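You operate a simulated robot arm through the tools that you are given. There is no shell and no other tool. Be economical: measure what you need, move in short steps, check, and stop when the job is done.

You run a simulated robot arm. Do the job below in one go: nothing can be reset, and whatever is moved stays where it is left.

TASK
Take the orange probe from the steel top and leave it in the black tub. Put the stub marked "SIX" from the layout top on top of the packing block there and the stub that says "TEN" on the top of the bolt cart. Open the spacer drawer, take the gold spacer on the layout top and put it away in the inside of the spacer drawer, then shut the drawer. Take the silver nut on the wooden top and put it away on the top of the bolt cart. Put the pot one on the wooden top away on the top of the oiling bench. Close the stub cover. Fetch the wheel valve and set it on the wooden top. Count the mandrels on the green top, then put as many of the rubbing blocks from the green top on the wooden top. Open the oven lid. The order is free. Set down upright: stub, pot one, rubbing block.

The check looks at the end state, three seconds after you hand in, the way a careful person would. Anything else that was tipped, shoved, dropped, spilled or broken makes it a failure. Lids that push on must go on centred and level and be pressed home; caps that screw on are set level and turned clockwise until they are tight.

THE ROBOT
A 6-joint arm with a fingered hand on a trunk, on a base that drives. Base frame: it is fixed to the floor where the robot stands at the start and does not move with it; the origin is under the middle of the robot, x ahead of it, y to its left, z up. Readings come in m, rad, newtons and seconds.
With the tool pointing down near the work surface it reaches from about 0.2 to 0.48 m from the robot's upright axis, wherever it stands. Its first joint turns from -2.897 to 2.897 rad. Places, roughly: black tub (16x13x6 cm) [0.6, 0.1, 0.9]; gold spacer (5x5x2 cm) [-0.2, 8.7, 0.8]; inside of the spacer drawer [-3.2, 8.7, 0.5]; mandrel (4x4x9 cm) [2.4, 8.4, 0.8]; oven lid [9.5, 10, 0.8]; packing block [-0.25, 8.5, 0.75]; pot one [-1.25, 6.75, 0.75]; probe [0.5, -0.25, 1]; rubbing block (6x4x5 cm) [2.4, 8.6, 0.8]; silver nut (4x5x2 cm) [-1.7, 6.4, 0.8]; spacer drawer [-3.1, 8.7, 0.5]; stub [-0.25, 8.75, 0.75]; stub cover [-0.5, 10.4, 0.9]; top of the bolt cart [-3.3, 8.7, 0.8]; top of the oiling bench [-3.1, 9.6, 0.8]; wheel valve (32x6x8 cm) [2, 8.8, 0.8]; wooden top [-1.5, 6.7, 0.8]. Payload 2.3 kg.
The tool frame sits at the grasp point between the pads (the TCP): z along the fingers, y along the line on which they close. The tips reach 0.022 m beyond it. The gripper opens to 0.112 m. The gripper's body begins 0.06 m behind the TCP. The gripper is a hand of 3 fingers: y runs from the thumb to the fingers, the wrist lies at [0, 0, -0.218] in the tool frame, and closing takes about 1.5 s.
Orientation is that of the tool frame in the base frame, as a unit quaternion [w, x, y, z]. With the fingers straight down and closing along the base's y, the tool's x points along the base's -x, its y along +y and its z along -z.

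THE INTERFACE
- The arm moves only by the tool drive_tool. Its argument "deltas" is one flat list of numbers, 6 for each row, row after row: the shift along the tool's x, y, z in m, then the turn, a rotation vector about the tool's x, y, z in rad. In form: [x, y, z, rx, ry, rz, x, y, z, rx, ry, rz, ...]. A call has 1 to 20 rows; each row is the pose to reach, as a shift and turn from the pose commanded when the call began, along the tool's axes at that moment. "hand" is the closure, from 0 (fully open) to 1 (shut), set as the call begins (left out, the last holds). Each row takes 0.2 s and may step no farther than 0.05 m and 0.15 rad from the row before; otherwise, or with a gripper value out of range, the whole call is refused. Where a pose cannot be reached the arm comes as near as it can. A force on the tool above 40 N (or 10 N above the force at the start of the call, whichever is more), or a blocked arm, ends the call early, and 0.2 s more pass. Each finger travels about 0.072 m/s and halts on what it meets, pressing with about 28 N; the grip force reading is that of the motor and also rises with nothing between the fingers. The clock runs only during rows and for 0.2 s after the last one: add rows that repeat a pose to give the fingers time. The reply holds the time, the measured pose of the TCP, the force on the tool along the base axes, the opening and the grip force, in the units named above and with some noise, with the torque about the TCP (base axes, N m) and any sound that the robot's microphone picked up, and new pictures: "views" is both (left out), scene, wrist or none.
- Cameras (640 x 400 px; columns grow to the right, rows downward): "scene" is now at [0.0201, 0.1305, 1.5998]; the picture's right is [-0.12, -0.99, 0.00], its down [-0.72, 0.09, -0.68] and it looks along [0.68, -0.08, -0.73] (base axes); focal length 273 px, centre (320, 200). "wrist" rides on the gripper at [0.066, 0.003, -0.08] in the tool frame; the picture's right is [-0.05, 1.00, 0.00], its down [-0.77, -0.04, -0.64] and it looks along [-0.64, -0.03, 0.77] (tool axes); focal length 275 px, centre (320, 200). There is no depth. A picture from a camera that has moved, and an enlarged one, comes with that camera's place and axes in the base frame and with its lens.
- raise_lower(by): slides the trunk up (or, below 0, down) by that many m; the arm and the scene camera ride with it, the base frame stays. It gives what a move gives, with no picture.
- drive_base(legs): drives the robot by 1 to 6 legs, each [ahead, left, turn to the left] in m, m and rad, along the robot's own axes; the way and the turn of a leg run together, so that a leg with both is an arc; at most 1.5 m and 3.142 rad a leg. The arm and the cameras ride along, it lands a little off, and it stops where it bumps. It gives what a move gives, and a new picture of the scene camera.
- hand_shape(shape): the hand has 3 fingers and takes this shape, open, in about a second: jaw (thumb against the fingers, like two jaws); tri (thumb and two fingers); tip (a fingertip pinch); poke (one finger out to press); point (the index stretched); flat (the hand flat); cup (the hand cupped); fist (a fist). The gripper value then closes the fingers along that shape, each until it touches; the sizes above hold for jaw. It gives what a move gives, with no picture.
- aim_head(pan, tilt): turns the head with the scene camera to pan (to the left, within 2.705 rad either way) and tilt (down, from -0.506 to 1.204), counted from straight ahead of the robot. It gives what a move gives, and a new picture of the scene camera.
- enlarge(camera, box): a new picture of the part [left, top, right, bottom] of that camera's present view, enlarged. It takes no simulated time.
- hand_in(): hands the job in; it is judged then, once.

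Go step by step. Nothing tells you exact positions but the pictures and the camera data: compare them with the known pose of the tool, close in by small moves and look again before you grip or let go. The budget is 546 turns and 360 pictures, counting those below and the enlarged ones. Unless the task says otherwise, let go and move clear before handing in.

The tools are called after "Emit:" by a JSON object that holds its "fn" and its "kwargs". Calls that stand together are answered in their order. drive_tool: Moves the arm, as the interface text tells. Its arguments: {"type":"object","properties":{"deltas":{"type":"array","items":{"type":"number"}},"hand":{"type":"number"},"views":{"type":"string","enum":["both","scene","wrist","none"]}},"required":["deltas"]} The other tools are called the same way: raise_lower (by) slides the trunk up or down; hand_shape (shape) gives the hand a shape; drive_base (legs) drives the base; aim_head (pan, tilt) turns the head that bears the scene camera; enlarge (camera, box) takes an enlarged picture of a part of a camera's view; hand_in () hands the job in.

At the start:

```text
clock: 0.0
ee_pos: [0.2865, -0.0368, 1.1681]
ee_rot: [0.0, 0.0, 1.0, 0.0]
contact_force: [-0.3, -0.8, 0.3]
moment: [0.03, -0.02, 0.0]
grip_width: 0.112
gripper_force: 0.0
shape: jaw
trunk travel left (down, up): [-0.525, 0.065]
robot x, y, heading: [-0.001, -0.0017, -0.002]
head pan, tilt: [-0.124, 0.819]
```

scene: 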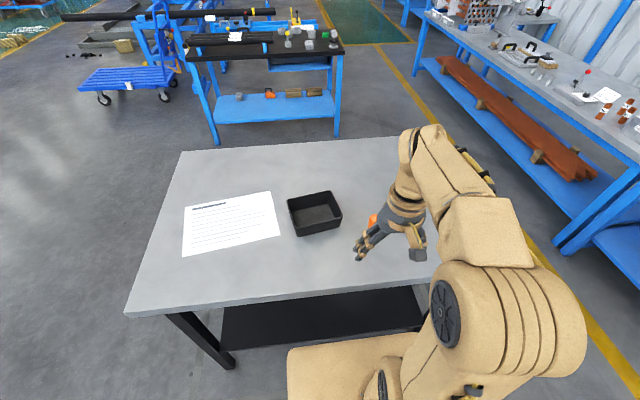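
wrist: 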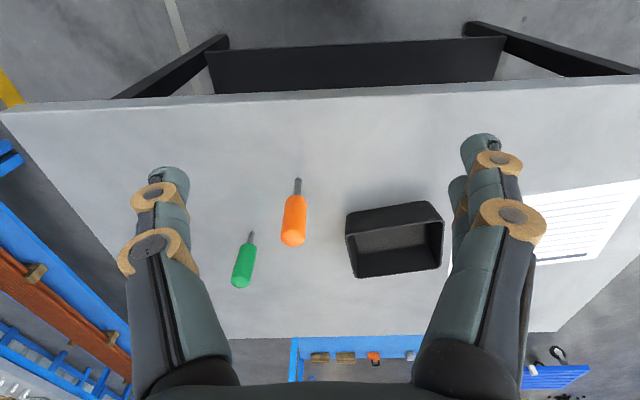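

I see the orange probe lying about [0.50, -0.08] with the green one next to it, and the tub at about [0.56, 0.07], on a top near z 0.94. I'll move the open hand over the probe and look again.

Emit:
{"fn": "drive_tool", "kwargs": {"deltas": [-0.04, -0.01, 0, 0, 0, 0, -0.08, -0.02, 0, 0, 0, 0, -0.12, -0.03, 0.02, 0, 0, 0, -0.16, -0.04, 0.04, 0, 0, 0, -0.2, -0.048, 0.06, 0, 0, 0], "hand": 0}}

```text
clock: 1.2
ee_pos: [0.4627, -0.079, 1.1185]
ee_rot: [-0.001, -0.001, 1.0, -0.001]
contact_force: [0.1, -0.6, 0.7]
moment: [-0.03, 0.01, -0.01]
grip_width: 0.1117
gripper_force: 0.1
shape: jaw
out of reach, approached as far as the arm can: row 5
trunk travel left (down, up): [-0.525, 0.065]
robot x, y, heading: [-0.002, -0.0008, 0.001]
head pan, tilt: [-0.124, 0.819]
camera scene: at [0.0194, 0.1307, 1.5998], right [-0.12, -0.99, 0.0], down [-0.72, 0.09, -0.68], along [0.68, -0.08, -0.73], focal length 273 px, centre (320, 200)
camera wrist: at [0.3963, -0.076, 1.2001], right [0.05, 1.0, 0.0], down [0.77, -0.03, 0.63], along [0.63, -0.03, -0.77], focal length 275 px, centre (320, 200)
```

scene: 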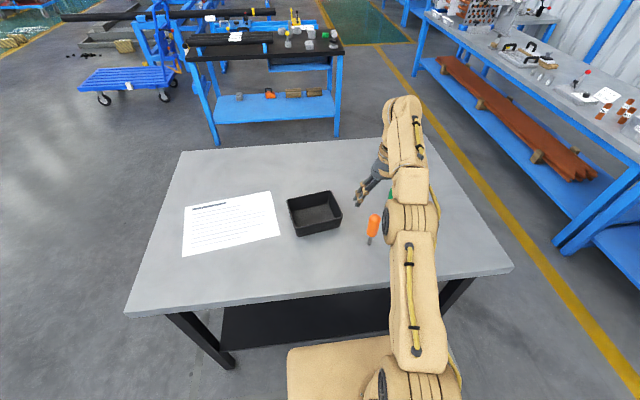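
wrist: 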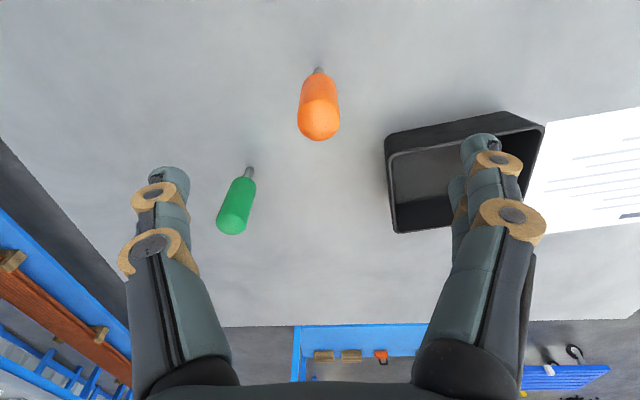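

The probe's geometry suggests it may be standing upright rather than lying. I'll enlarge both views to make sure.

Emit:
{"fn": "enlarge", "kwargs": {"camera": "scene", "box": [280, 170, 440, 270]}}

Emit:
{"fn": "enlarge", "kwargs": {"camera": "wrist", "box": [200, 40, 400, 250]}}

```text
4.00 times, centred on (360, 220) of scene
camera zoom: at [0.0194, 0.1307, 1.5998], right [-0.12, -0.99, 0.0], down [-0.72, 0.09, -0.68], along [0.68, -0.08, -0.73], focal length 1091 px, centre (160, 120)
```

zoom: 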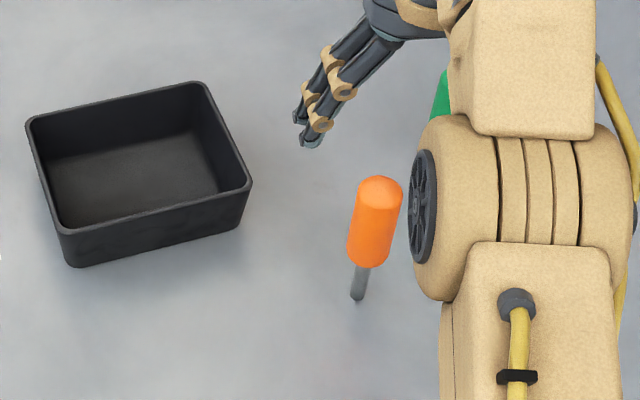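

```text
1.90 times, centred on (300, 145) of wrist
camera zoom: at [0.3963, -0.076, 1.2001], right [0.05, 1.0, 0.0], down [0.77, -0.03, 0.63], along [0.63, -0.03, -0.77], focal length 524 px, centre (358, 305)
```

zoom: 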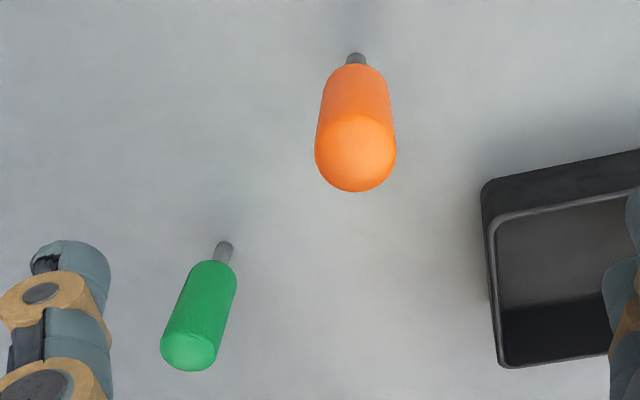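

The probe stands upright on its shaft at about x 0.493, y -0.083, just beyond reach. Before driving forward I'll check the clearance between base and table.

Emit:
{"fn": "aim_head", "kwargs": {"pan": 0.2, "tilt": 1.2}}

```text
clock: 2.0
ee_pos: [0.4639, -0.0804, 1.1191]
ee_rot: [0.0, 0.001, 1.0, 0.0]
contact_force: [-0.2, -0.2, 0.3]
moment: [-0.01, -0.01, 0.01]
grip_width: 0.1118
gripper_force: 0.0
shape: jaw
trunk travel left (down, up): [-0.525, 0.065]
robot x, y, heading: [-0.0008, 0.0003, 0.002]
head pan, tilt: [0.201, 1.201]
camera scene: at [-0.0041, 0.1514, 1.5737], right [0.2, -0.98, 0.0], down [-0.91, -0.19, -0.36], along [0.36, 0.07, -0.93], focal length 273 px, centre (320, 200)
```

scene: 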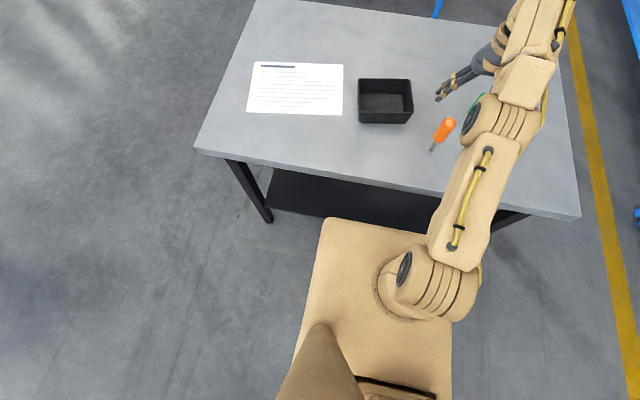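

The platform front seems to be at about x 0.2 and the table edge at 0.357, so driving 0.08 m ahead is safe.

Emit:
{"fn": "drive_base", "kwargs": {"legs": [[0.08, 0, 0]]}}

```text
clock: 3.1
ee_pos: [0.5443, -0.0795, 1.1201]
ee_rot: [0.0, 0.0, 1.0, 0.001]
contact_force: [-0.4, 0.0, -0.6]
moment: [0.03, 0.0, 0.03]
grip_width: 0.1118
gripper_force: 0.0
shape: jaw
trunk travel left (down, up): [-0.525, 0.065]
robot x, y, heading: [0.0781, -0.0019, 0.001]
head pan, tilt: [0.201, 1.201]
camera scene: at [0.0766, 0.1515, 1.5737], right [0.2, -0.98, 0.0], down [-0.91, -0.19, -0.36], along [0.35, 0.07, -0.93], focal length 273 px, centre (320, 200)
```

scene: 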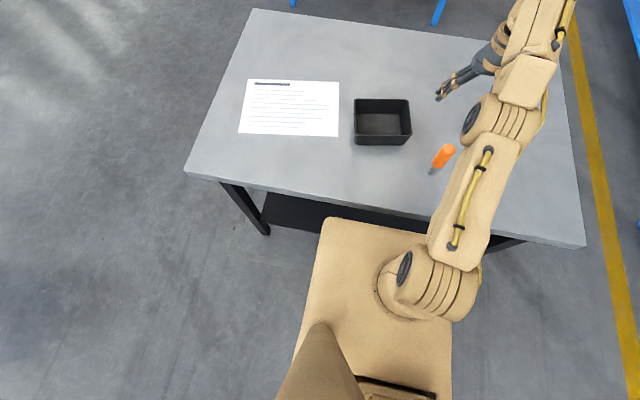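

The base moved cleanly. Now I'll center the hand above the probe and check with the wrist camera.

Emit:
{"fn": "drive_tool", "kwargs": {"deltas": [0.03, 0, 0, 0, 0, 0, 0.051, -0.003, 0.02, 0, 0, 0, 0.051, -0.003, 0.05, 0, 0, 0], "hand": 0.3}}

Emit:
{"fn": "aim_head", "kwargs": {"pan": -0.2, "tilt": 0.9}}

```text
clock: 3.9
ee_pos: [0.492, -0.0834, 1.0699]
ee_rot: [0.001, 0.0, 1.0, -0.001]
contact_force: [0.3, 0.4, 0.0]
moment: [0.0, -0.02, -0.03]
grip_width: 0.0787
gripper_force: 0.1
shape: jaw
trunk travel left (down, up): [-0.525, 0.065]
robot x, y, heading: [0.0807, -0.0003, 0.001]
head pan, tilt: [0.201, 1.201]
camera scene: at [0.0755, 0.1515, 1.5737], right [0.2, -0.98, 0.0], down [-0.91, -0.19, -0.36], along [0.35, 0.07, -0.93], focal length 273 px, centre (320, 200)
camera wrist: at [0.425, -0.0793, 1.1496], right [0.05, 1.0, 0.0], down [0.77, -0.04, 0.64], along [0.64, -0.03, -0.77], focal length 275 px, centre (320, 200)
```

scene: 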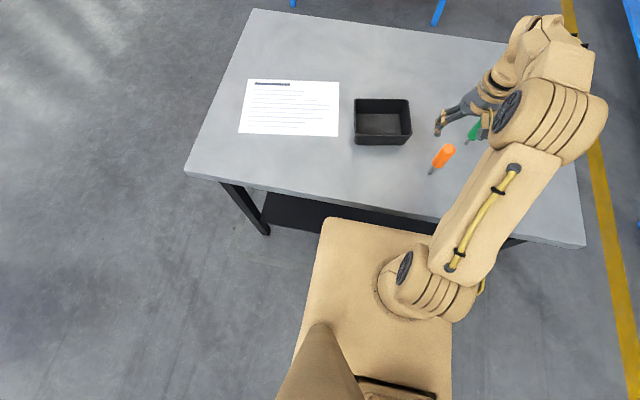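
wrist: 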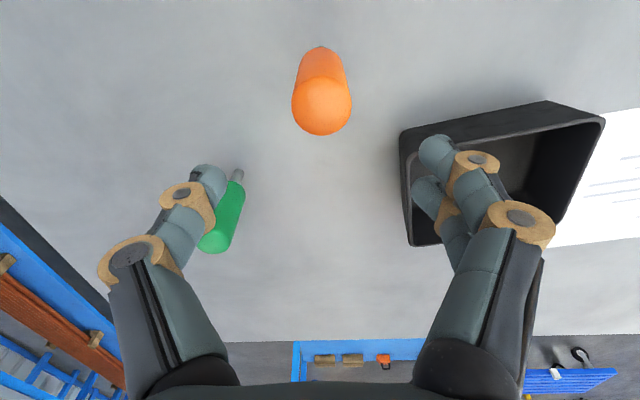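

```text
clock: 4.8
ee_pos: [0.4912, -0.0826, 1.0697]
ee_rot: [0.0, 0.0, 1.0, 0.0]
contact_force: [0.0, 0.2, 0.6]
moment: [-0.01, 0.01, 0.01]
grip_width: 0.0788
gripper_force: 0.0
shape: jaw
trunk travel left (down, up): [-0.525, 0.065]
robot x, y, heading: [0.0798, -0.0016, -0.005]
head pan, tilt: [-0.201, 0.901]
camera scene: at [0.0946, 0.1254, 1.5934], right [-0.2, -0.98, 0.0], down [-0.77, 0.16, -0.62], along [0.61, -0.12, -0.78], focal length 273 px, centre (320, 200)
```

scene: 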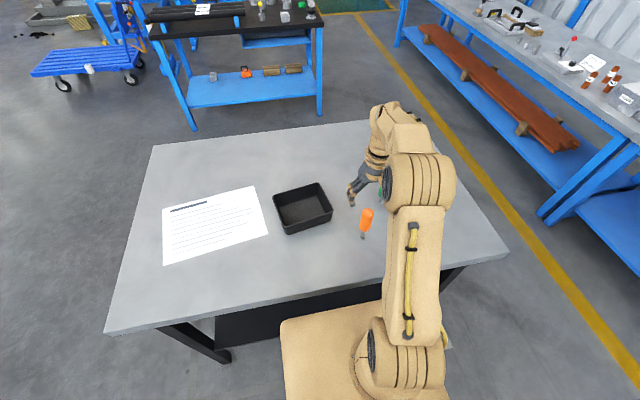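

The TCP is right over the probe, whose handle top is near z 0.99. I'll descend straight to z 0.955 and close.

Emit:
{"fn": "drive_tool", "kwargs": {"deltas": [0, 0, 0.04, 0, 0, 0, 0, 0, 0.08, 0, 0, 0, 0, 0, 0.112, 0, 0, 0, 0, 0, 0.112, 0, 0, 0]}}

Emit:
{"fn": "drive_tool", "kwargs": {"deltas": [0, 0, 0, 0, 0, 0, 0, 0, 0, 0, 0, 0, 0, 0, 0, 0, 0, 0, 0, 0, 0, 0, 0, 0, 0, 0, 0, 0, 0, 0, 0, 0, 0, 0, 0, 0], "hand": 1}}

```text
clock: 5.8
ee_pos: [0.4918, -0.0828, 0.955]
ee_rot: [0.0, 0.001, 1.0, 0.0]
contact_force: [0.0, 0.7, -0.8]
moment: [0.03, -0.01, 0.01]
grip_width: 0.0787
gripper_force: 0.1
shape: jaw
trunk travel left (down, up): [-0.525, 0.065]
robot x, y, heading: [0.0774, 0.0015, 0.001]
head pan, tilt: [-0.201, 0.901]
camera scene: at [0.0943, 0.1253, 1.5935], right [-0.2, -0.98, 0.0], down [-0.77, 0.16, -0.62], along [0.61, -0.12, -0.78], focal length 273 px, centre (320, 200)
camera wrist: at [0.4253, -0.0791, 1.0367], right [0.05, 1.0, 0.0], down [0.77, -0.04, 0.64], along [0.64, -0.03, -0.77], focal length 275 px, centre (320, 200)
```

scene: 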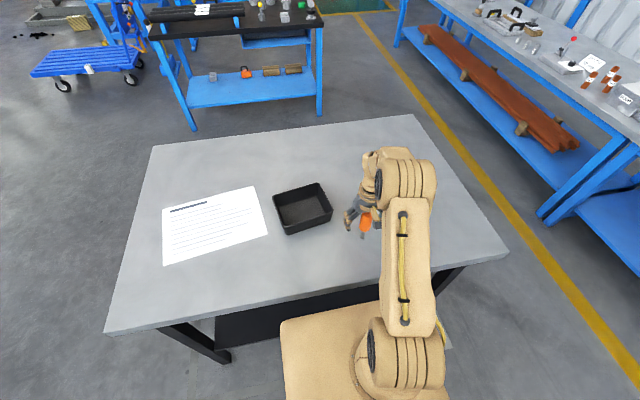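
wrist: 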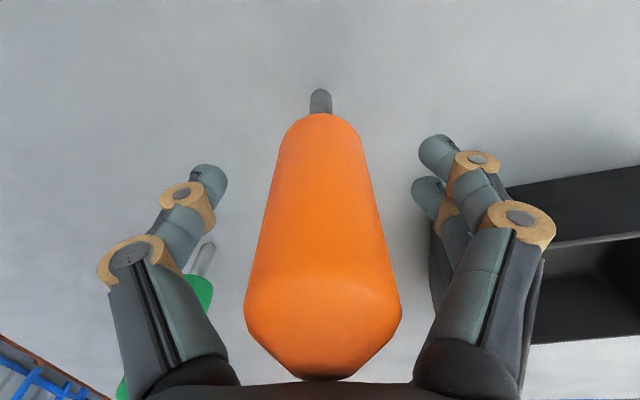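

```text
clock: 7.2
ee_pos: [0.4918, -0.0827, 0.955]
ee_rot: [0.0, 0.0, 1.0, 0.0]
contact_force: [-0.2, 0.4, 0.7]
moment: [-0.01, -0.02, 0.0]
grip_width: 0.0001
gripper_force: 27.9
shape: jaw
trunk travel left (down, up): [-0.525, 0.065]
robot x, y, heading: [0.0795, 0.003, -0.001]
head pan, tilt: [-0.201, 0.901]
camera scene: at [0.0946, 0.1253, 1.5935], right [-0.2, -0.98, 0.0], down [-0.77, 0.16, -0.62], along [0.61, -0.12, -0.78], focal length 273 px, centre (320, 200)
camera wrist: at [0.4255, -0.0792, 1.037], right [0.05, 1.0, 0.0], down [0.77, -0.04, 0.64], along [0.64, -0.03, -0.77], focal length 275 px, centre (320, 200)
```

scene: 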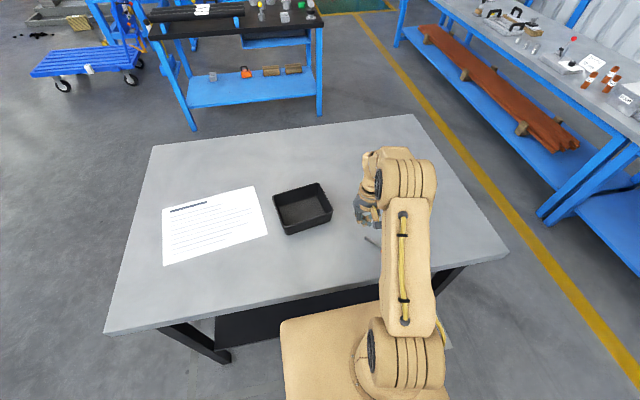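
wrist: 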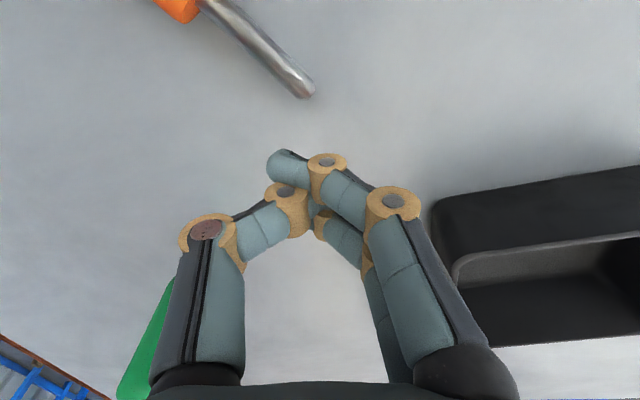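

The fingers closed just behind the handle and pushed the probe over toward the robot, so it was nearer than I judged. I'll raise the hand, back off and find where it lies now.

Emit:
{"fn": "drive_tool", "kwargs": {"deltas": [0, 0, -0.04, 0, 0, 0, 0, 0, -0.09, 0, 0, 0, 0, 0, -0.14, 0, 0, 0, 0.04, -0.02, -0.16, 0, 0, 0, 0.09, -0.02, -0.18, 0, 0, 0, 0.13, -0.02, -0.2, 0, 0, 0], "hand": 0}}

```text
refused: row 5 steps farther than a row can; nothing moved
```

Emit:
{"fn": "drive_tool", "kwargs": {"deltas": [0, 0, -0.04, 0, 0, 0, 0, 0, -0.09, 0, 0, 0, 0, 0, -0.14, 0, 0, 0, 0.04, -0.02, -0.16, 0, 0, 0, 0.08, -0.02, -0.18, 0, 0, 0, 0.12, -0.02, -0.2, 0, 0, 0], "hand": 0}}

```text
clock: 8.6
ee_pos: [0.3708, -0.1025, 1.1587]
ee_rot: [0.0, 0.001, 1.0, -0.001]
contact_force: [-1.4, 0.0, 0.0]
moment: [0.0, -0.01, 0.0]
grip_width: 0.1118
gripper_force: 0.1
shape: jaw
trunk travel left (down, up): [-0.525, 0.065]
robot x, y, heading: [0.0799, 0.0048, -0.001]
head pan, tilt: [-0.201, 0.901]
camera scene: at [0.0927, 0.1253, 1.5935], right [-0.2, -0.98, 0.0], down [-0.77, 0.16, -0.62], along [0.61, -0.12, -0.78], focal length 273 px, centre (320, 200)
camera wrist: at [0.3041, -0.0991, 1.2396], right [0.05, 1.0, 0.0], down [0.77, -0.03, 0.64], along [0.64, -0.03, -0.77], focal length 275 px, centre (320, 200)
```

scene: 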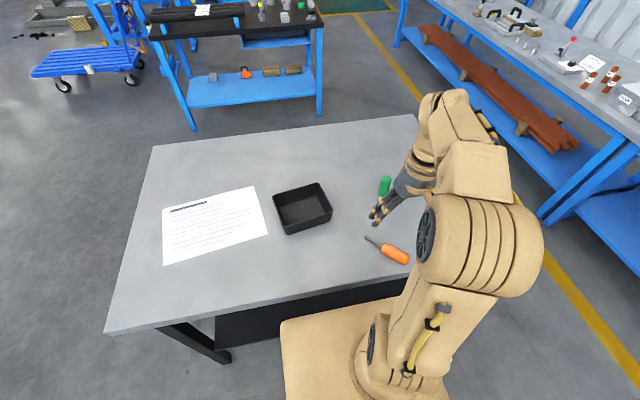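
wrist: 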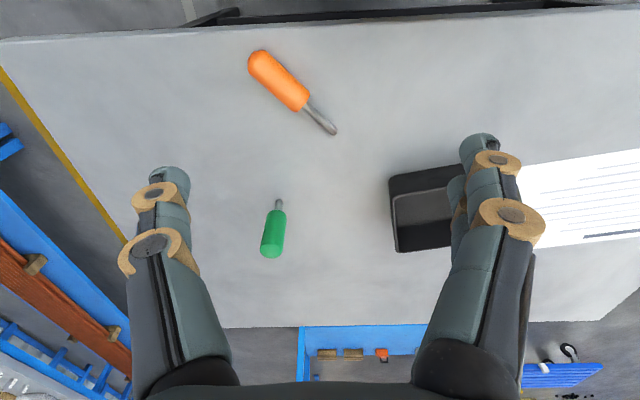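

The probe now lies on the top at about (0.41, -0.15), axis 46° from x, and it is still. I'll turn the hand to close across it and hover above the handle.

Emit:
{"fn": "drive_tool", "kwargs": {"deltas": [-0.01, -0.01, 0.02, 0, 0, -0.135, -0.02, -0.02, 0.04, 0, 0, -0.27, -0.03, -0.03, 0.06, 0, 0, -0.4, -0.036, -0.04, 0.08, 0, 0, -0.53, -0.036, -0.05, 0.1, 0, 0, -0.67, -0.036, -0.0515, 0.12, 0, 0, -0.8]}}

```text
clock: 10.0
ee_pos: [0.4132, -0.1239, 1.022]
ee_rot: [-0.004, -0.386, 0.923, -0.008]
contact_force: [1.2, -0.4, -1.3]
moment: [0.0, 0.03, 0.04]
grip_width: 0.1118
gripper_force: 0.1
shape: jaw
out of reach, approached as far as the arm can: row 5, 6
trunk travel left (down, up): [-0.525, 0.065]
robot x, y, heading: [0.0775, -0.001, -0.004]
head pan, tilt: [-0.201, 0.901]
camera scene: at [0.0949, 0.1256, 1.5935], right [-0.2, -0.98, 0.0], down [-0.77, 0.16, -0.62], along [0.61, -0.12, -0.78], focal length 273 px, centre (320, 200)
camera wrist: at [0.3633, -0.167, 1.1048], right [-0.68, 0.73, -0.01], down [0.57, 0.54, 0.63], along [0.47, 0.42, -0.78], focal length 275 px, centre (320, 200)
```

scene: 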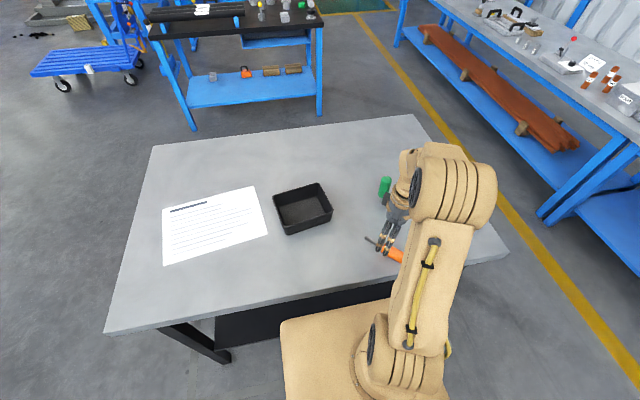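
wrist: 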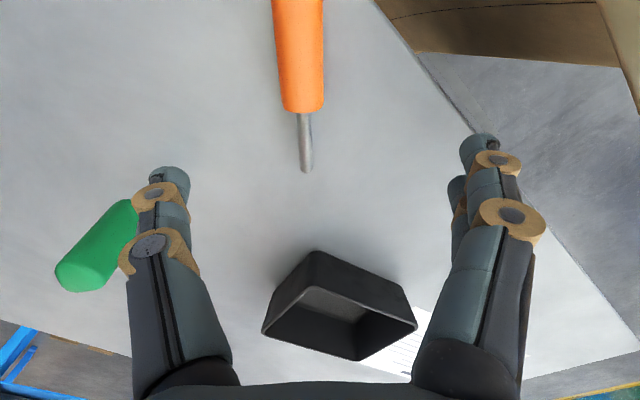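

The yaw is right and the hand sits near the handle's shaft end. I'll shift 15 mm sideways, come down partway and check again.

Emit:
{"fn": "drive_tool", "kwargs": {"deltas": [0, -0.0155, 0.02, 0, 0, 0, 0, -0.0155, 0.05, 0, 0, 0, 0, -0.0155, 0.085, 0, 0, 0], "hand": 0.35}}

```text
clock: 10.8
ee_pos: [0.4249, -0.1358, 0.9388]
ee_rot: [0.0, -0.39, 0.921, 0.0]
contact_force: [0.4, -0.6, 0.1]
moment: [0.02, 0.01, 0.0]
grip_width: 0.0731
gripper_force: 0.0
shape: jaw
out of reach, approached as far as the arm can: row 1
trunk travel left (down, up): [-0.525, 0.065]
robot x, y, heading: [0.0799, -0.0036, 0.001]
head pan, tilt: [-0.201, 0.901]
camera scene: at [0.0955, 0.1251, 1.5935], right [-0.2, -0.98, 0.0], down [-0.77, 0.16, -0.62], along [0.61, -0.12, -0.78], focal length 273 px, centre (320, 200)
camera wrist: at [0.3755, -0.18, 1.0196], right [-0.68, 0.73, 0.0], down [0.56, 0.53, 0.64], along [0.46, 0.43, -0.77], focal length 275 px, centre (320, 200)
```

scene: 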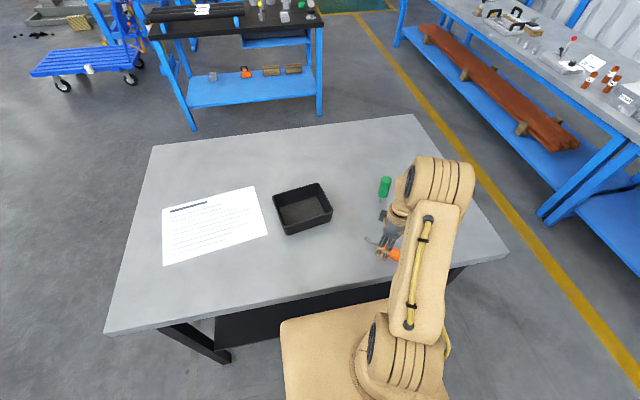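
wrist: 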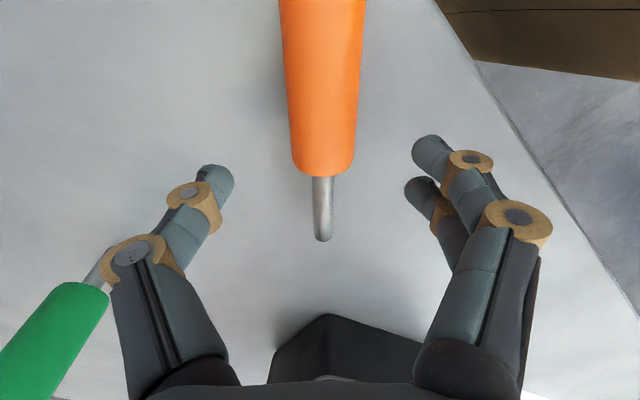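

The handle is centred between the fingers, with the TCP ~18 mm behind the shaft junction. I'll descend to about z 0.897.

Emit:
{"fn": "drive_tool", "kwargs": {"deltas": [0, 0, 0.02, 0, 0, 0, 0, 0, 0.035, 0, 0, 0, 0, 0, 0.042, 0, 0, 0], "views": "wrist"}}

```text
clock: 11.6
ee_pos: [0.4248, -0.1364, 0.9008]
ee_rot: [0.004, -0.388, 0.921, -0.005]
contact_force: [1.5, -0.8, 35.2]
moment: [1.08, 1.22, -0.01]
grip_width: 0.0713
gripper_force: 0.0
shape: jaw
trunk travel left (down, up): [-0.525, 0.065]
robot x, y, heading: [0.0791, -0.0022, 0.0]
head pan, tilt: [-0.201, 0.901]
stopped in row 3: the force on the tool passed its limit (the readings are from after the stop); the commanded pose is now the measured one
camera wrist: at [0.3752, -0.1807, 0.9816], right [-0.68, 0.73, -0.01], down [0.56, 0.53, 0.64], along [0.47, 0.43, -0.77], focal length 275 px, centre (320, 200)
```

wrist: 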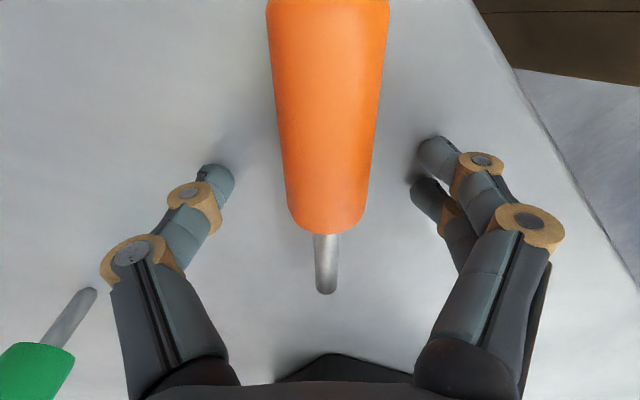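

The fingertips touched the top at TCP 0.901, so the surface is at about 0.879. I'll back up 4 mm and close.

Emit:
{"fn": "drive_tool", "kwargs": {"deltas": [0, 0, -0.004, 0, 0, 0, 0, 0, -0.004, 0, 0, 0, 0, 0, -0.004, 0, 0, 0, 0, 0, -0.004, 0, 0, 0, 0, 0, -0.004, 0, 0, 0, 0, 0, -0.004, 0, 0, 0], "hand": 1, "views": "wrist"}}

```text
clock: 13.0
ee_pos: [0.4253, -0.1363, 0.9026]
ee_rot: [0.002, -0.389, 0.921, -0.004]
contact_force: [-0.4, 0.4, 0.7]
moment: [0.04, 0.07, -0.03]
grip_width: 0.0236
gripper_force: 28.2
shape: jaw
trunk travel left (down, up): [-0.525, 0.065]
robot x, y, heading: [0.0843, 0.0001, -0.005]
head pan, tilt: [-0.201, 0.901]
camera wrist: at [0.3763, -0.1809, 0.9832], right [-0.68, 0.73, -0.01], down [0.56, 0.53, 0.64], along [0.47, 0.43, -0.77], focal length 275 px, centre (320, 200)
```

wrist: 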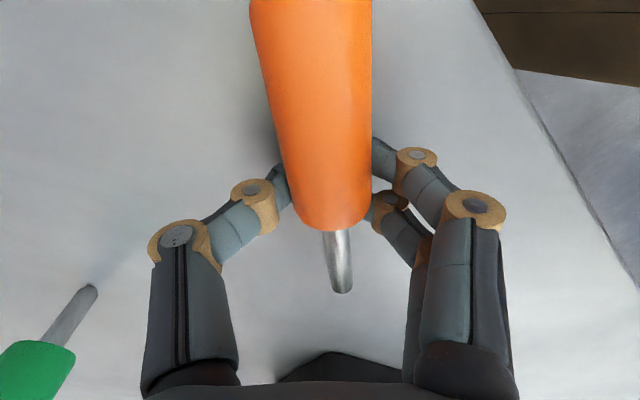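

The probe is gripped (23.6 mm). I'll lift it and look down to check the gap to the table edge.

Emit:
{"fn": "drive_tool", "kwargs": {"deltas": [0, 0, -0.04, 0, 0, 0, 0, 0, -0.08, 0, 0, 0, 0, 0, -0.12, 0, 0, 0, 0, 0, -0.15, 0, 0, 0], "views": "wrist"}}

Emit:
{"fn": "aim_head", "kwargs": {"pan": 0.4, "tilt": 1.2}}

```text
clock: 14.0
ee_pos: [0.426, -0.1148, 1.0423]
ee_rot: [0.0, -0.387, 0.922, -0.007]
contact_force: [0.3, -0.8, -1.8]
moment: [0.02, 0.0, 0.01]
grip_width: 0.0225
gripper_force: 27.9
shape: jaw
out of reach, approached as far as the arm can: row 3, 4
trunk travel left (down, up): [-0.525, 0.065]
robot x, y, heading: [0.0826, -0.0015, -0.001]
head pan, tilt: [-0.201, 0.901]
camera wrist: at [0.3769, -0.1581, 1.1236], right [-0.68, 0.73, -0.01], down [0.56, 0.53, 0.63], along [0.47, 0.42, -0.78], focal length 275 px, centre (320, 200)
```

wrist: 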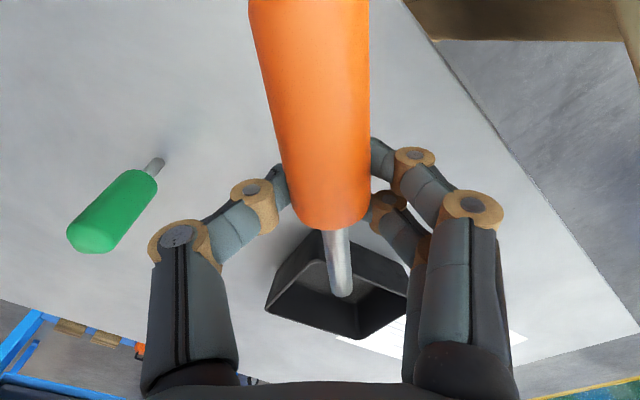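

```text
clock: 15.0
ee_pos: [0.4273, -0.115, 1.0408]
ee_rot: [0.001, -0.386, 0.922, -0.007]
contact_force: [-1.1, -0.2, -2.1]
moment: [0.03, 0.02, 0.0]
grip_width: 0.0228
gripper_force: 28.1
shape: jaw
trunk travel left (down, up): [-0.525, 0.065]
robot x, y, heading: [0.077, -0.0028, 0.0]
head pan, tilt: [0.4, 1.201]
camera scene: at [0.0724, 0.1619, 1.5737], right [0.39, -0.92, 0.0], down [-0.86, -0.36, -0.36], along [0.33, 0.14, -0.93], focal length 273 px, centre (320, 200)
```

scene: 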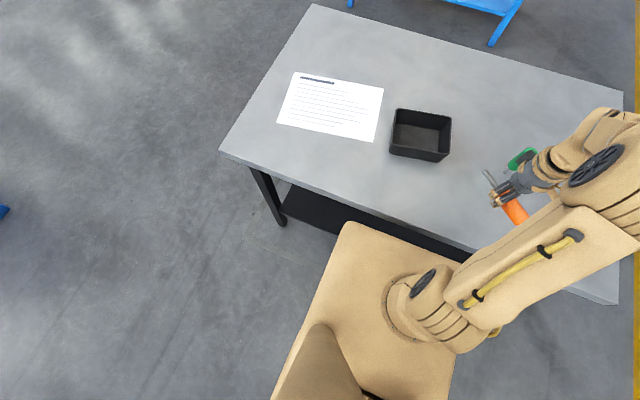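

The platform is already tucked slightly under the table edge, so I'll not drive closer. I'll carry the probe over the tub with a slight forward tilt of the hand to get the extra reach.

Emit:
{"fn": "drive_tool", "kwargs": {"deltas": [-0.039, 0.0005, 0, 0.04, -0.04, -0.03, -0.078, 0.001, 0, 0.08, -0.08, -0.06, -0.117, 0.0015, 0, 0.12, -0.12, -0.09, -0.156, 0.002, 0, 0.16, -0.16, -0.12, -0.195, 0.0025, 0, 0.2, -0.2, -0.15, -0.235, 0.003, 0, 0.25, -0.245, -0.17]}}

```text
clock: 16.4
ee_pos: [0.5889, 0.0577, 1.0425]
ee_rot: [0.163, -0.459, 0.87, -0.071]
contact_force: [1.1, 0.4, -1.0]
moment: [0.01, 0.0, -0.04]
grip_width: 0.0225
gripper_force: 28.4
shape: jaw
trunk travel left (down, up): [-0.525, 0.065]
robot x, y, heading: [0.0818, 0.0013, 0.0]
head pan, tilt: [0.4, 1.201]
camera scene: at [0.073, 0.1629, 1.5736], right [0.39, -0.92, 0.0], down [-0.86, -0.36, -0.36], along [0.33, 0.14, -0.93], focal length 273 px, centre (320, 200)
camera wrist: at [0.5239, 0.0027, 1.1031], right [-0.75, 0.6, -0.26], down [0.21, 0.6, 0.77], along [0.62, 0.53, -0.58], focal length 275 px, centre (320, 200)
```

scene: 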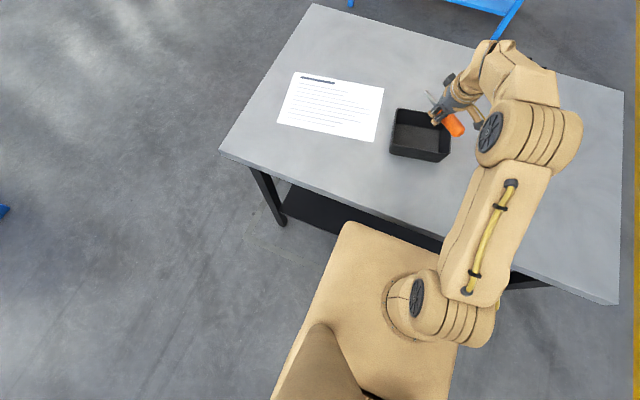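
wrist: 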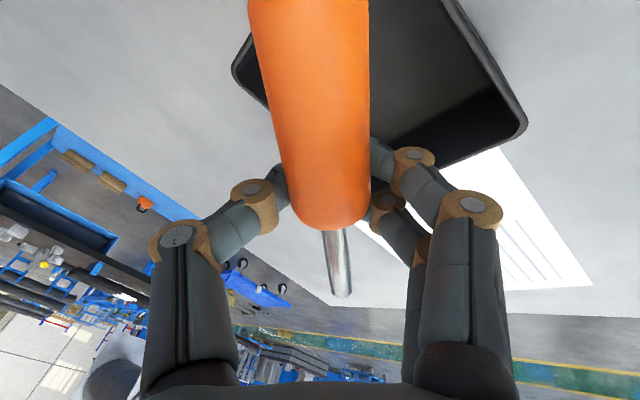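

The pose was reached; the probe hangs just above the tub with its tip slightly up. I'll lower it into the tub toward its centre.

Emit:
{"fn": "drive_tool", "kwargs": {"deltas": [0.0017, 0.0066, 0.028, 0, 0, 0, 0.006, 0.016, 0.06, 0, 0, 0, 0.01, 0.024, 0.09, 0, 0, 0]}}

```text
clock: 17.2
ee_pos: [0.5969, 0.0644, 0.9503]
ee_rot: [0.162, -0.46, 0.87, -0.07]
contact_force: [0.4, 0.3, -1.7]
moment: [0.03, -0.01, 0.02]
grip_width: 0.022
gripper_force: 27.8
shape: jaw
trunk travel left (down, up): [-0.525, 0.065]
robot x, y, heading: [0.0765, -0.0014, 0.002]
head pan, tilt: [0.4, 1.201]
camera scene: at [0.0731, 0.1624, 1.5737], right [0.39, -0.92, 0.0], down [-0.86, -0.36, -0.36], along [0.33, 0.14, -0.93], focal length 273 px, centre (320, 200)
camera wrist: at [0.5308, 0.0099, 1.0098], right [-0.75, 0.61, -0.26], down [0.21, 0.6, 0.77], along [0.62, 0.53, -0.58], focal length 275 px, centre (320, 200)
```

scene: 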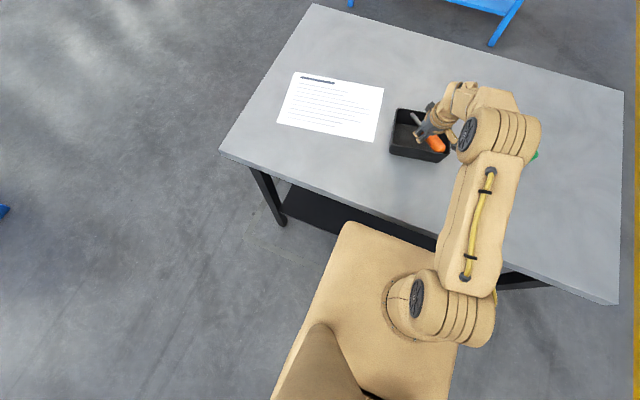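
wrist: 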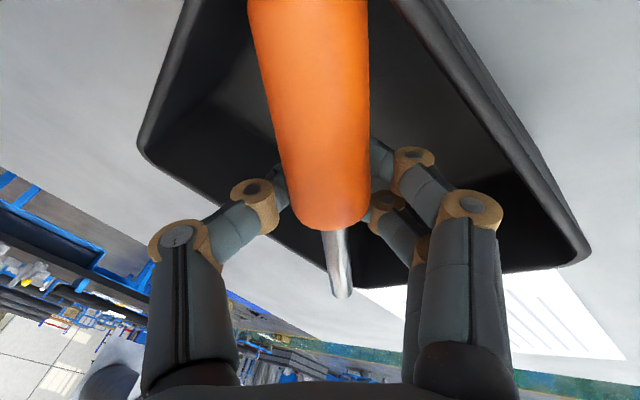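

Emit:
{"fn": "enlarge", "kwargs": {"camera": "scene", "box": [360, 70, 520, 170]}}

```text
4.00 times, centred on (440, 120) of scene
camera zoom: at [0.0731, 0.1624, 1.5737], right [0.39, -0.92, 0.0], down [-0.86, -0.36, -0.36], along [0.33, 0.14, -0.93], focal length 1091 px, centre (-160, 520)
```

zoom: 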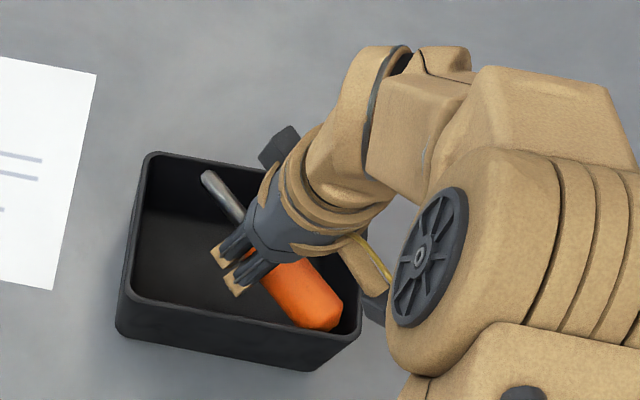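

The probe is inside the tub outline. I'll lower the last 3 cm and release with a small opening.

Emit:
{"fn": "drive_tool", "kwargs": {"deltas": [-0.001, 0.003, 0.01, 0, 0, 0, -0.001, 0.006, 0.02, 0, 0, 0, -0.0013, 0.0091, 0.0296, 0, 0, 0], "views": "wrist"}}

```text
clock: 18.0
ee_pos: [0.5996, 0.071, 0.9194]
ee_rot: [0.162, -0.46, 0.87, -0.07]
contact_force: [0.1, 0.0, 0.4]
moment: [-0.04, 0.0, 0.03]
grip_width: 0.022
gripper_force: 27.8
shape: jaw
trunk travel left (down, up): [-0.525, 0.065]
robot x, y, heading: [0.0782, 0.0015, 0.0]
head pan, tilt: [0.4, 1.201]
camera wrist: at [0.5346, 0.017, 0.9801], right [-0.75, 0.61, -0.26], down [0.21, 0.6, 0.77], along [0.62, 0.53, -0.58], focal length 275 px, centre (320, 200)
```

wrist: 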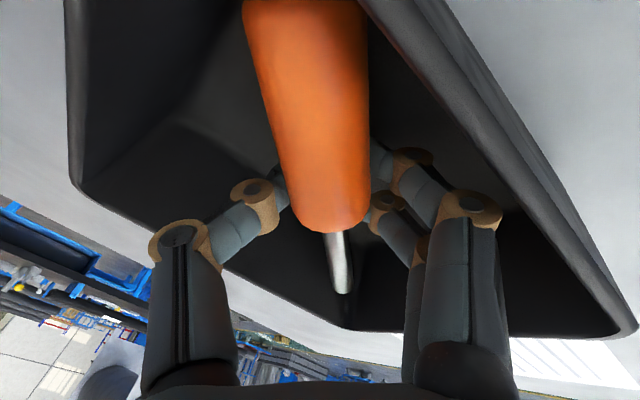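

Almost at the floor; I'll lower 6 mm more, then open slightly and rise along the tool axis.

Emit:
{"fn": "drive_tool", "kwargs": {"deltas": [0.0013, 0.0016, 0.0056, 0, 0, 0], "views": "none"}}

Emit:
{"fn": "drive_tool", "kwargs": {"deltas": [0, 0, 0, 0, 0, 0, 0, 0, 0, 0, 0, 0, 0, 0, 0, 0, 0, 0], "hand": 0.6, "views": "wrist"}}

```text
clock: 18.4
ee_pos: [0.6005, 0.0722, 0.9143]
ee_rot: [0.163, -0.46, 0.87, -0.069]
contact_force: [1.3, 1.2, 1.0]
moment: [-0.15, 0.04, 0.05]
grip_width: 0.0217
gripper_force: 27.9
shape: jaw
trunk travel left (down, up): [-0.525, 0.065]
robot x, y, heading: [0.0783, -0.0027, 0.002]
head pan, tilt: [0.4, 1.201]
```

```text
clock: 19.2
ee_pos: [0.5992, 0.071, 0.9145]
ee_rot: [0.163, -0.46, 0.87, -0.07]
contact_force: [1.3, -1.0, 4.5]
moment: [-0.01, 0.04, 0.0]
grip_width: 0.0421
gripper_force: 0.1
shape: jaw
trunk travel left (down, up): [-0.525, 0.065]
robot x, y, heading: [0.0829, -0.0018, -0.001]
head pan, tilt: [0.4, 1.201]
camera wrist: at [0.5343, 0.0168, 0.9745], right [-0.75, 0.61, -0.26], down [0.21, 0.6, 0.77], along [0.62, 0.53, -0.58], focal length 275 px, centre (320, 200)
```

wrist: 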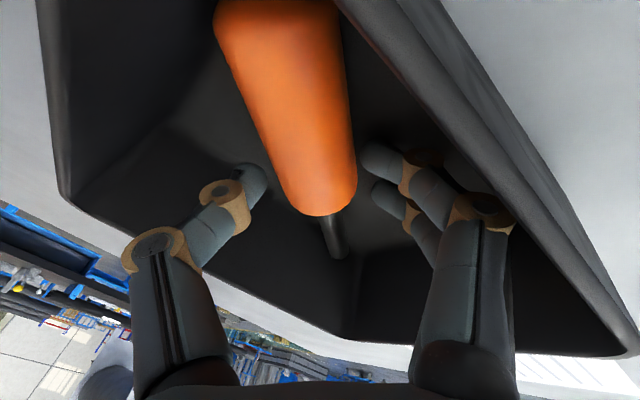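

Released and lying in the tub. I'll withdraw along the fingers, then up and back.

Emit:
{"fn": "drive_tool", "kwargs": {"deltas": [0, 0, -0.03, 0, 0, 0, -0.005, -0.008, -0.07, 0, 0, 0, -0.01, -0.02, -0.11, 0, 0, 0, 0, -0.02, -0.15, 0, 0, 0]}}

```text
clock: 20.2
ee_pos: [0.5624, 0.0563, 1.0612]
ee_rot: [0.162, -0.46, 0.87, -0.07]
contact_force: [-0.5, -0.2, -0.2]
moment: [-0.01, -0.05, -0.01]
grip_width: 0.0445
gripper_force: 0.0
shape: jaw
trunk travel left (down, up): [-0.525, 0.065]
robot x, y, heading: [0.0767, -0.0008, 0.001]
head pan, tilt: [0.4, 1.201]
camera scene: at [0.0707, 0.1617, 1.5737], right [0.39, -0.92, 0.0], down [-0.86, -0.36, -0.36], along [0.33, 0.14, -0.93], focal length 273 px, centre (320, 200)
camera wrist: at [0.4974, 0.0009, 1.1214], right [-0.75, 0.61, -0.26], down [0.21, 0.6, 0.77], along [0.62, 0.53, -0.58], focal length 275 px, centre (320, 200)
```

scene: 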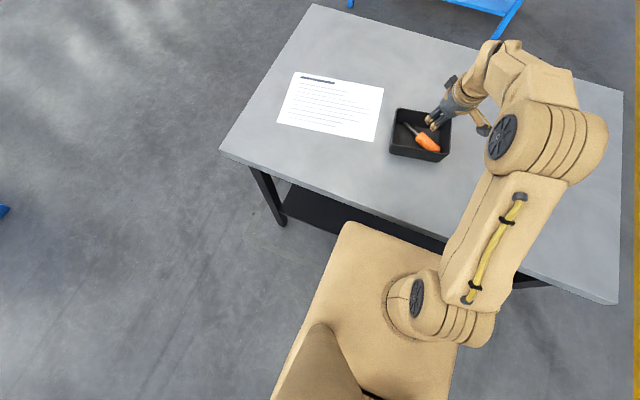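
wrist: 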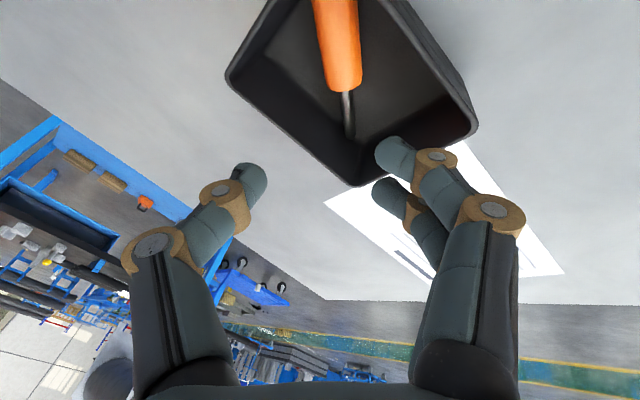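

The probe lies in the tub. Next I'll bring the arm to a compact pose and read the paper on the steel top, in case it matters.

Emit:
{"fn": "drive_tool", "kwargs": {"deltas": [0.027, 0.011, -0.02, -0.05, 0.05, 0.034, 0.053, 0.023, -0.04, -0.1, 0.1, 0.068, 0.08, 0.034, -0.06, -0.15, 0.15, 0.1, 0.107, 0.046, -0.08, -0.2, 0.2, 0.135, 0.1335, 0.057, -0.101, -0.25, 0.245, 0.17], "hand": 0, "views": "none"}}

Emit:
{"fn": "enlarge", "kwargs": {"camera": "scene", "box": [270, 65, 390, 145]}}

```text
clock: 21.4
ee_pos: [0.413, -0.025, 1.1122]
ee_rot: [0.002, -0.39, 0.921, -0.002]
contact_force: [-1.1, 0.4, -0.2]
moment: [-0.01, -0.02, -0.02]
grip_width: 0.112
gripper_force: 0.1
shape: jaw
trunk travel left (down, up): [-0.525, 0.065]
robot x, y, heading: [0.0771, 0.0033, 0.003]
head pan, tilt: [0.4, 1.201]
```

```text
5.00 times, centred on (330, 105) of scene
camera zoom: at [0.0713, 0.1617, 1.5737], right [0.39, -0.92, 0.0], down [-0.86, -0.36, -0.36], along [0.33, 0.14, -0.93], focal length 1364 px, centre (270, 675)
```

zoom: 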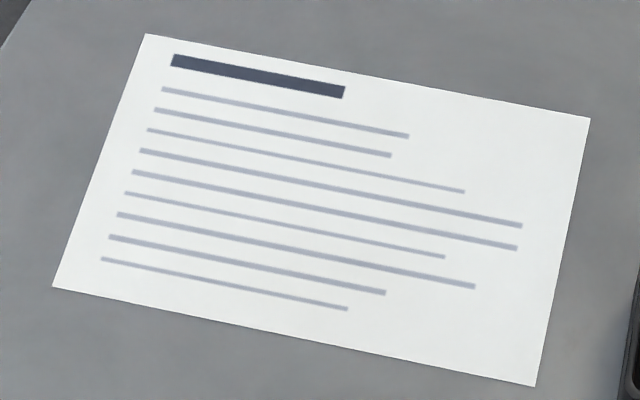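

The paper is blank filler. I'll square the hand, back the base off the table and look left toward the other stations.

Emit:
{"fn": "drive_tool", "kwargs": {"deltas": [0.007, 0.004, -0.01, 0, 0, 0.135, 0.014, 0.008, -0.02, 0, 0, 0.27, 0.021, 0.012, -0.03, 0, 0, 0.4, 0.028, 0.016, -0.04, 0, 0, 0.53, 0.03, 0.02, -0.05, 0, 0, 0.67, 0.035, 0.022, -0.06, 0, 0, 0.8], "views": "none"}}

Emit:
{"fn": "drive_base", "kwargs": {"legs": [[-0.4, 0, 0]]}}

Emit:
{"fn": "aim_head", "kwargs": {"pan": 0.8, "tilt": 0.35}}

Emit:
{"fn": "aim_head", "kwargs": {"pan": 1.9, "tilt": 0.35}}

```text
clock: 22.8
ee_pos: [0.3722, -0.0345, 1.1696]
ee_rot: [0.003, 0.002, 1.0, -0.002]
contact_force: [0.8, 0.6, -0.1]
moment: [-0.01, 0.03, -0.01]
grip_width: 0.112
gripper_force: 0.1
shape: jaw
trunk travel left (down, up): [-0.525, 0.065]
robot x, y, heading: [0.0796, -0.0027, -0.002]
head pan, tilt: [0.4, 1.201]
```

```text
clock: 25.3
ee_pos: [-0.0261, -0.0341, 1.1694]
ee_rot: [0.004, 0.001, 1.0, -0.002]
contact_force: [0.2, -1.0, 0.6]
moment: [-0.01, -0.03, 0.02]
grip_width: 0.1119
gripper_force: 0.1
shape: jaw
trunk travel left (down, up): [-0.525, 0.065]
robot x, y, heading: [-0.3196, -0.0002, -0.006]
head pan, tilt: [0.4, 1.201]
camera scene: at [-0.3261, 0.162, 1.5737], right [0.39, -0.92, 0.0], down [-0.86, -0.36, -0.36], along [0.33, 0.14, -0.93], focal length 273 px, centre (320, 200)
```

scene: 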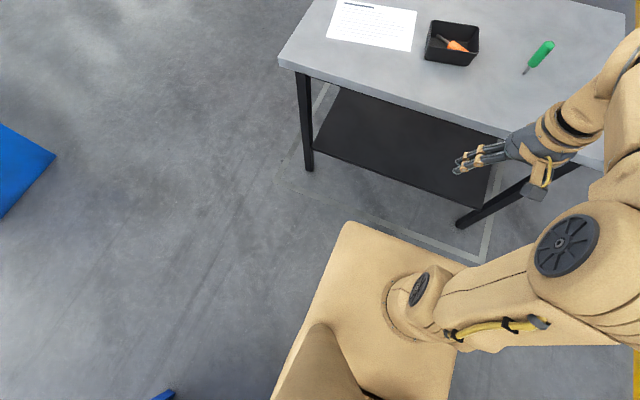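

```text
clock: 26.5
ee_pos: [-0.0259, -0.034, 1.1704]
ee_rot: [0.002, 0.001, 1.0, -0.002]
contact_force: [-0.1, 0.4, 0.9]
moment: [0.01, 0.0, 0.04]
grip_width: 0.1119
gripper_force: 0.0
shape: jaw
trunk travel left (down, up): [-0.525, 0.065]
robot x, y, heading: [-0.3155, 0.0019, -0.001]
head pan, tilt: [0.799, 0.351]
camera scene: at [-0.312, 0.207, 1.641], right [0.72, -0.7, 0.0], down [-0.24, -0.25, -0.94], along [0.65, 0.67, -0.34], focal length 273 px, centre (320, 200)
```

scene: 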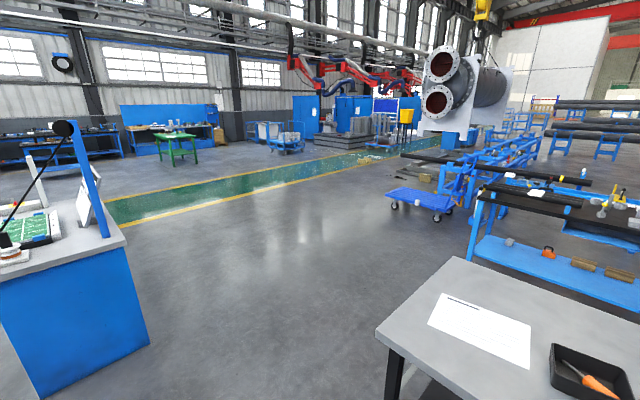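

```text
clock: 27.8
ee_pos: [-0.0237, -0.0345, 1.1701]
ee_rot: [0.003, 0.001, 1.0, -0.002]
contact_force: [0.6, 0.5, -0.3]
moment: [0.03, 0.0, 0.02]
grip_width: 0.1117
gripper_force: 0.1
shape: jaw
trunk travel left (down, up): [-0.525, 0.065]
robot x, y, heading: [-0.3198, -0.0002, 0.003]
head pan, tilt: [1.901, 0.351]
camera scene: at [-0.4071, 0.2284, 1.641], right [0.95, 0.32, 0.0], down [0.11, -0.33, -0.94], along [-0.3, 0.89, -0.34], focal length 273 px, centre (320, 200)
```

scene: 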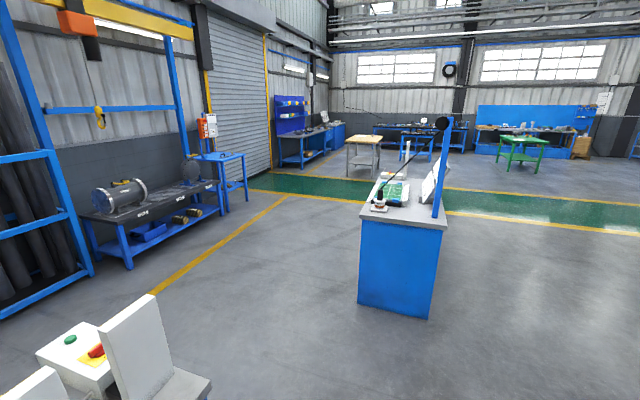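

I can see the wooden table about (-1.5, 7), the green table to the right, and a blue console around (-0.4, 2.2) in the way. I'll turn left, pass the console on its left side and stop to look.

Emit:
{"fn": "drive_base", "kwargs": {"legs": [[0, 0, 1.571], [1.1, 0, 0], [0.8, 0.85, 0]]}}

Emit:
{"fn": "aim_head", "kwargs": {"pan": 0, "tilt": 0.4}}

```text
clock: 42.8
ee_pos: [-1.1305, 2.1965, 1.169]
ee_rot: [0.003, -0.705, 0.709, 0.0]
contact_force: [0.0, 0.6, 1.1]
moment: [0.0, 0.01, 0.0]
grip_width: 0.1119
gripper_force: 0.1
shape: jaw
trunk travel left (down, up): [-0.525, 0.065]
robot x, y, heading: [-1.1669, 1.8997, 1.568]
head pan, tilt: [1.901, 0.351]
camera scene: at [-1.3948, 1.8144, 1.641], right [-0.32, 0.95, 0.0], down [0.33, 0.11, -0.94], along [-0.89, -0.3, -0.34], focal length 273 px, centre (320, 200)
```

scene: 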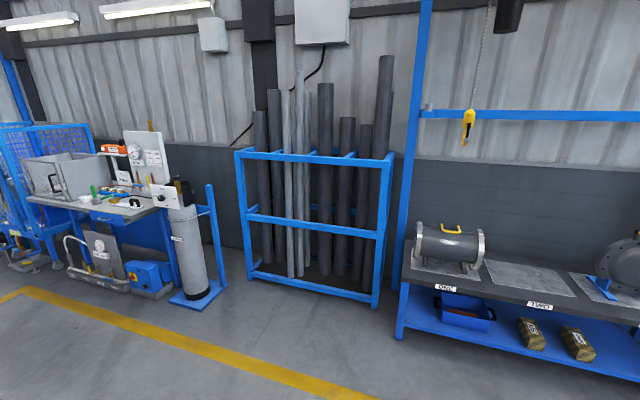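

```text
clock: 44.7
ee_pos: [-1.1302, 2.1965, 1.1694]
ee_rot: [0.004, -0.705, 0.709, 0.0]
contact_force: [0.0, 0.5, -0.4]
moment: [0.03, 0.0, -0.02]
grip_width: 0.1118
gripper_force: 0.1
shape: jaw
trunk travel left (down, up): [-0.525, 0.065]
robot x, y, heading: [-1.1666, 1.9016, 1.564]
head pan, tilt: [0.0, 0.4]
camera scene: at [-1.3059, 1.9365, 1.6365], right [1.0, 0.0, 0.0], down [0.0, -0.39, -0.92], along [0.0, 0.92, -0.39], focal length 273 px, centre (320, 200)
```

scene: 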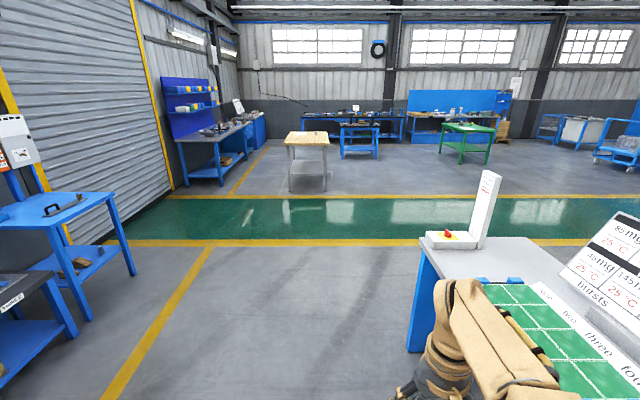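

The lane is clear to the wooden table. I'll drive ahead and stop about 0.8 m in front of it to look at the top.

Emit:
{"fn": "drive_base", "kwargs": {"legs": [[1.5, 0, 0], [1.5, 0.3, 0], [0.55, 0, 0]]}}

Emit:
{"fn": "aim_head", "kwargs": {"pan": 0, "tilt": 0.6}}

```text
refused: leg 2 is longer than a leg can be; nothing moved
```

```text
clock: 45.4
ee_pos: [-1.1307, 2.196, 1.1691]
ee_rot: [0.003, -0.705, 0.71, 0.0]
contact_force: [0.5, 0.4, -0.1]
moment: [-0.02, 0.02, -0.01]
grip_width: 0.1119
gripper_force: 0.0
shape: jaw
trunk travel left (down, up): [-0.525, 0.065]
robot x, y, heading: [-1.1652, 1.9004, 1.566]
head pan, tilt: [0.0, 0.6]
camera scene: at [-1.3058, 1.9323, 1.6183], right [1.0, -0.01, 0.0], down [0.0, -0.56, -0.83], along [0.0, 0.83, -0.56], focal length 273 px, centre (320, 200)
```

scene: 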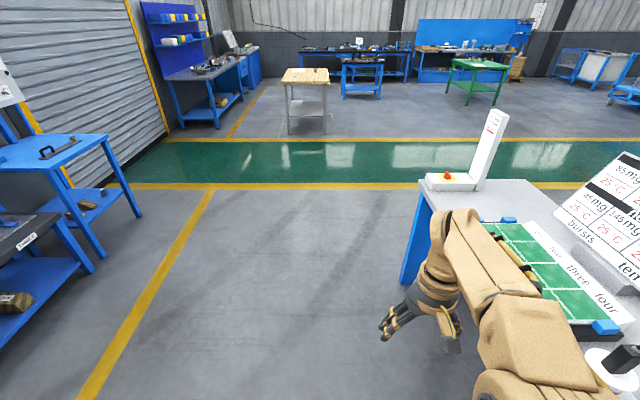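

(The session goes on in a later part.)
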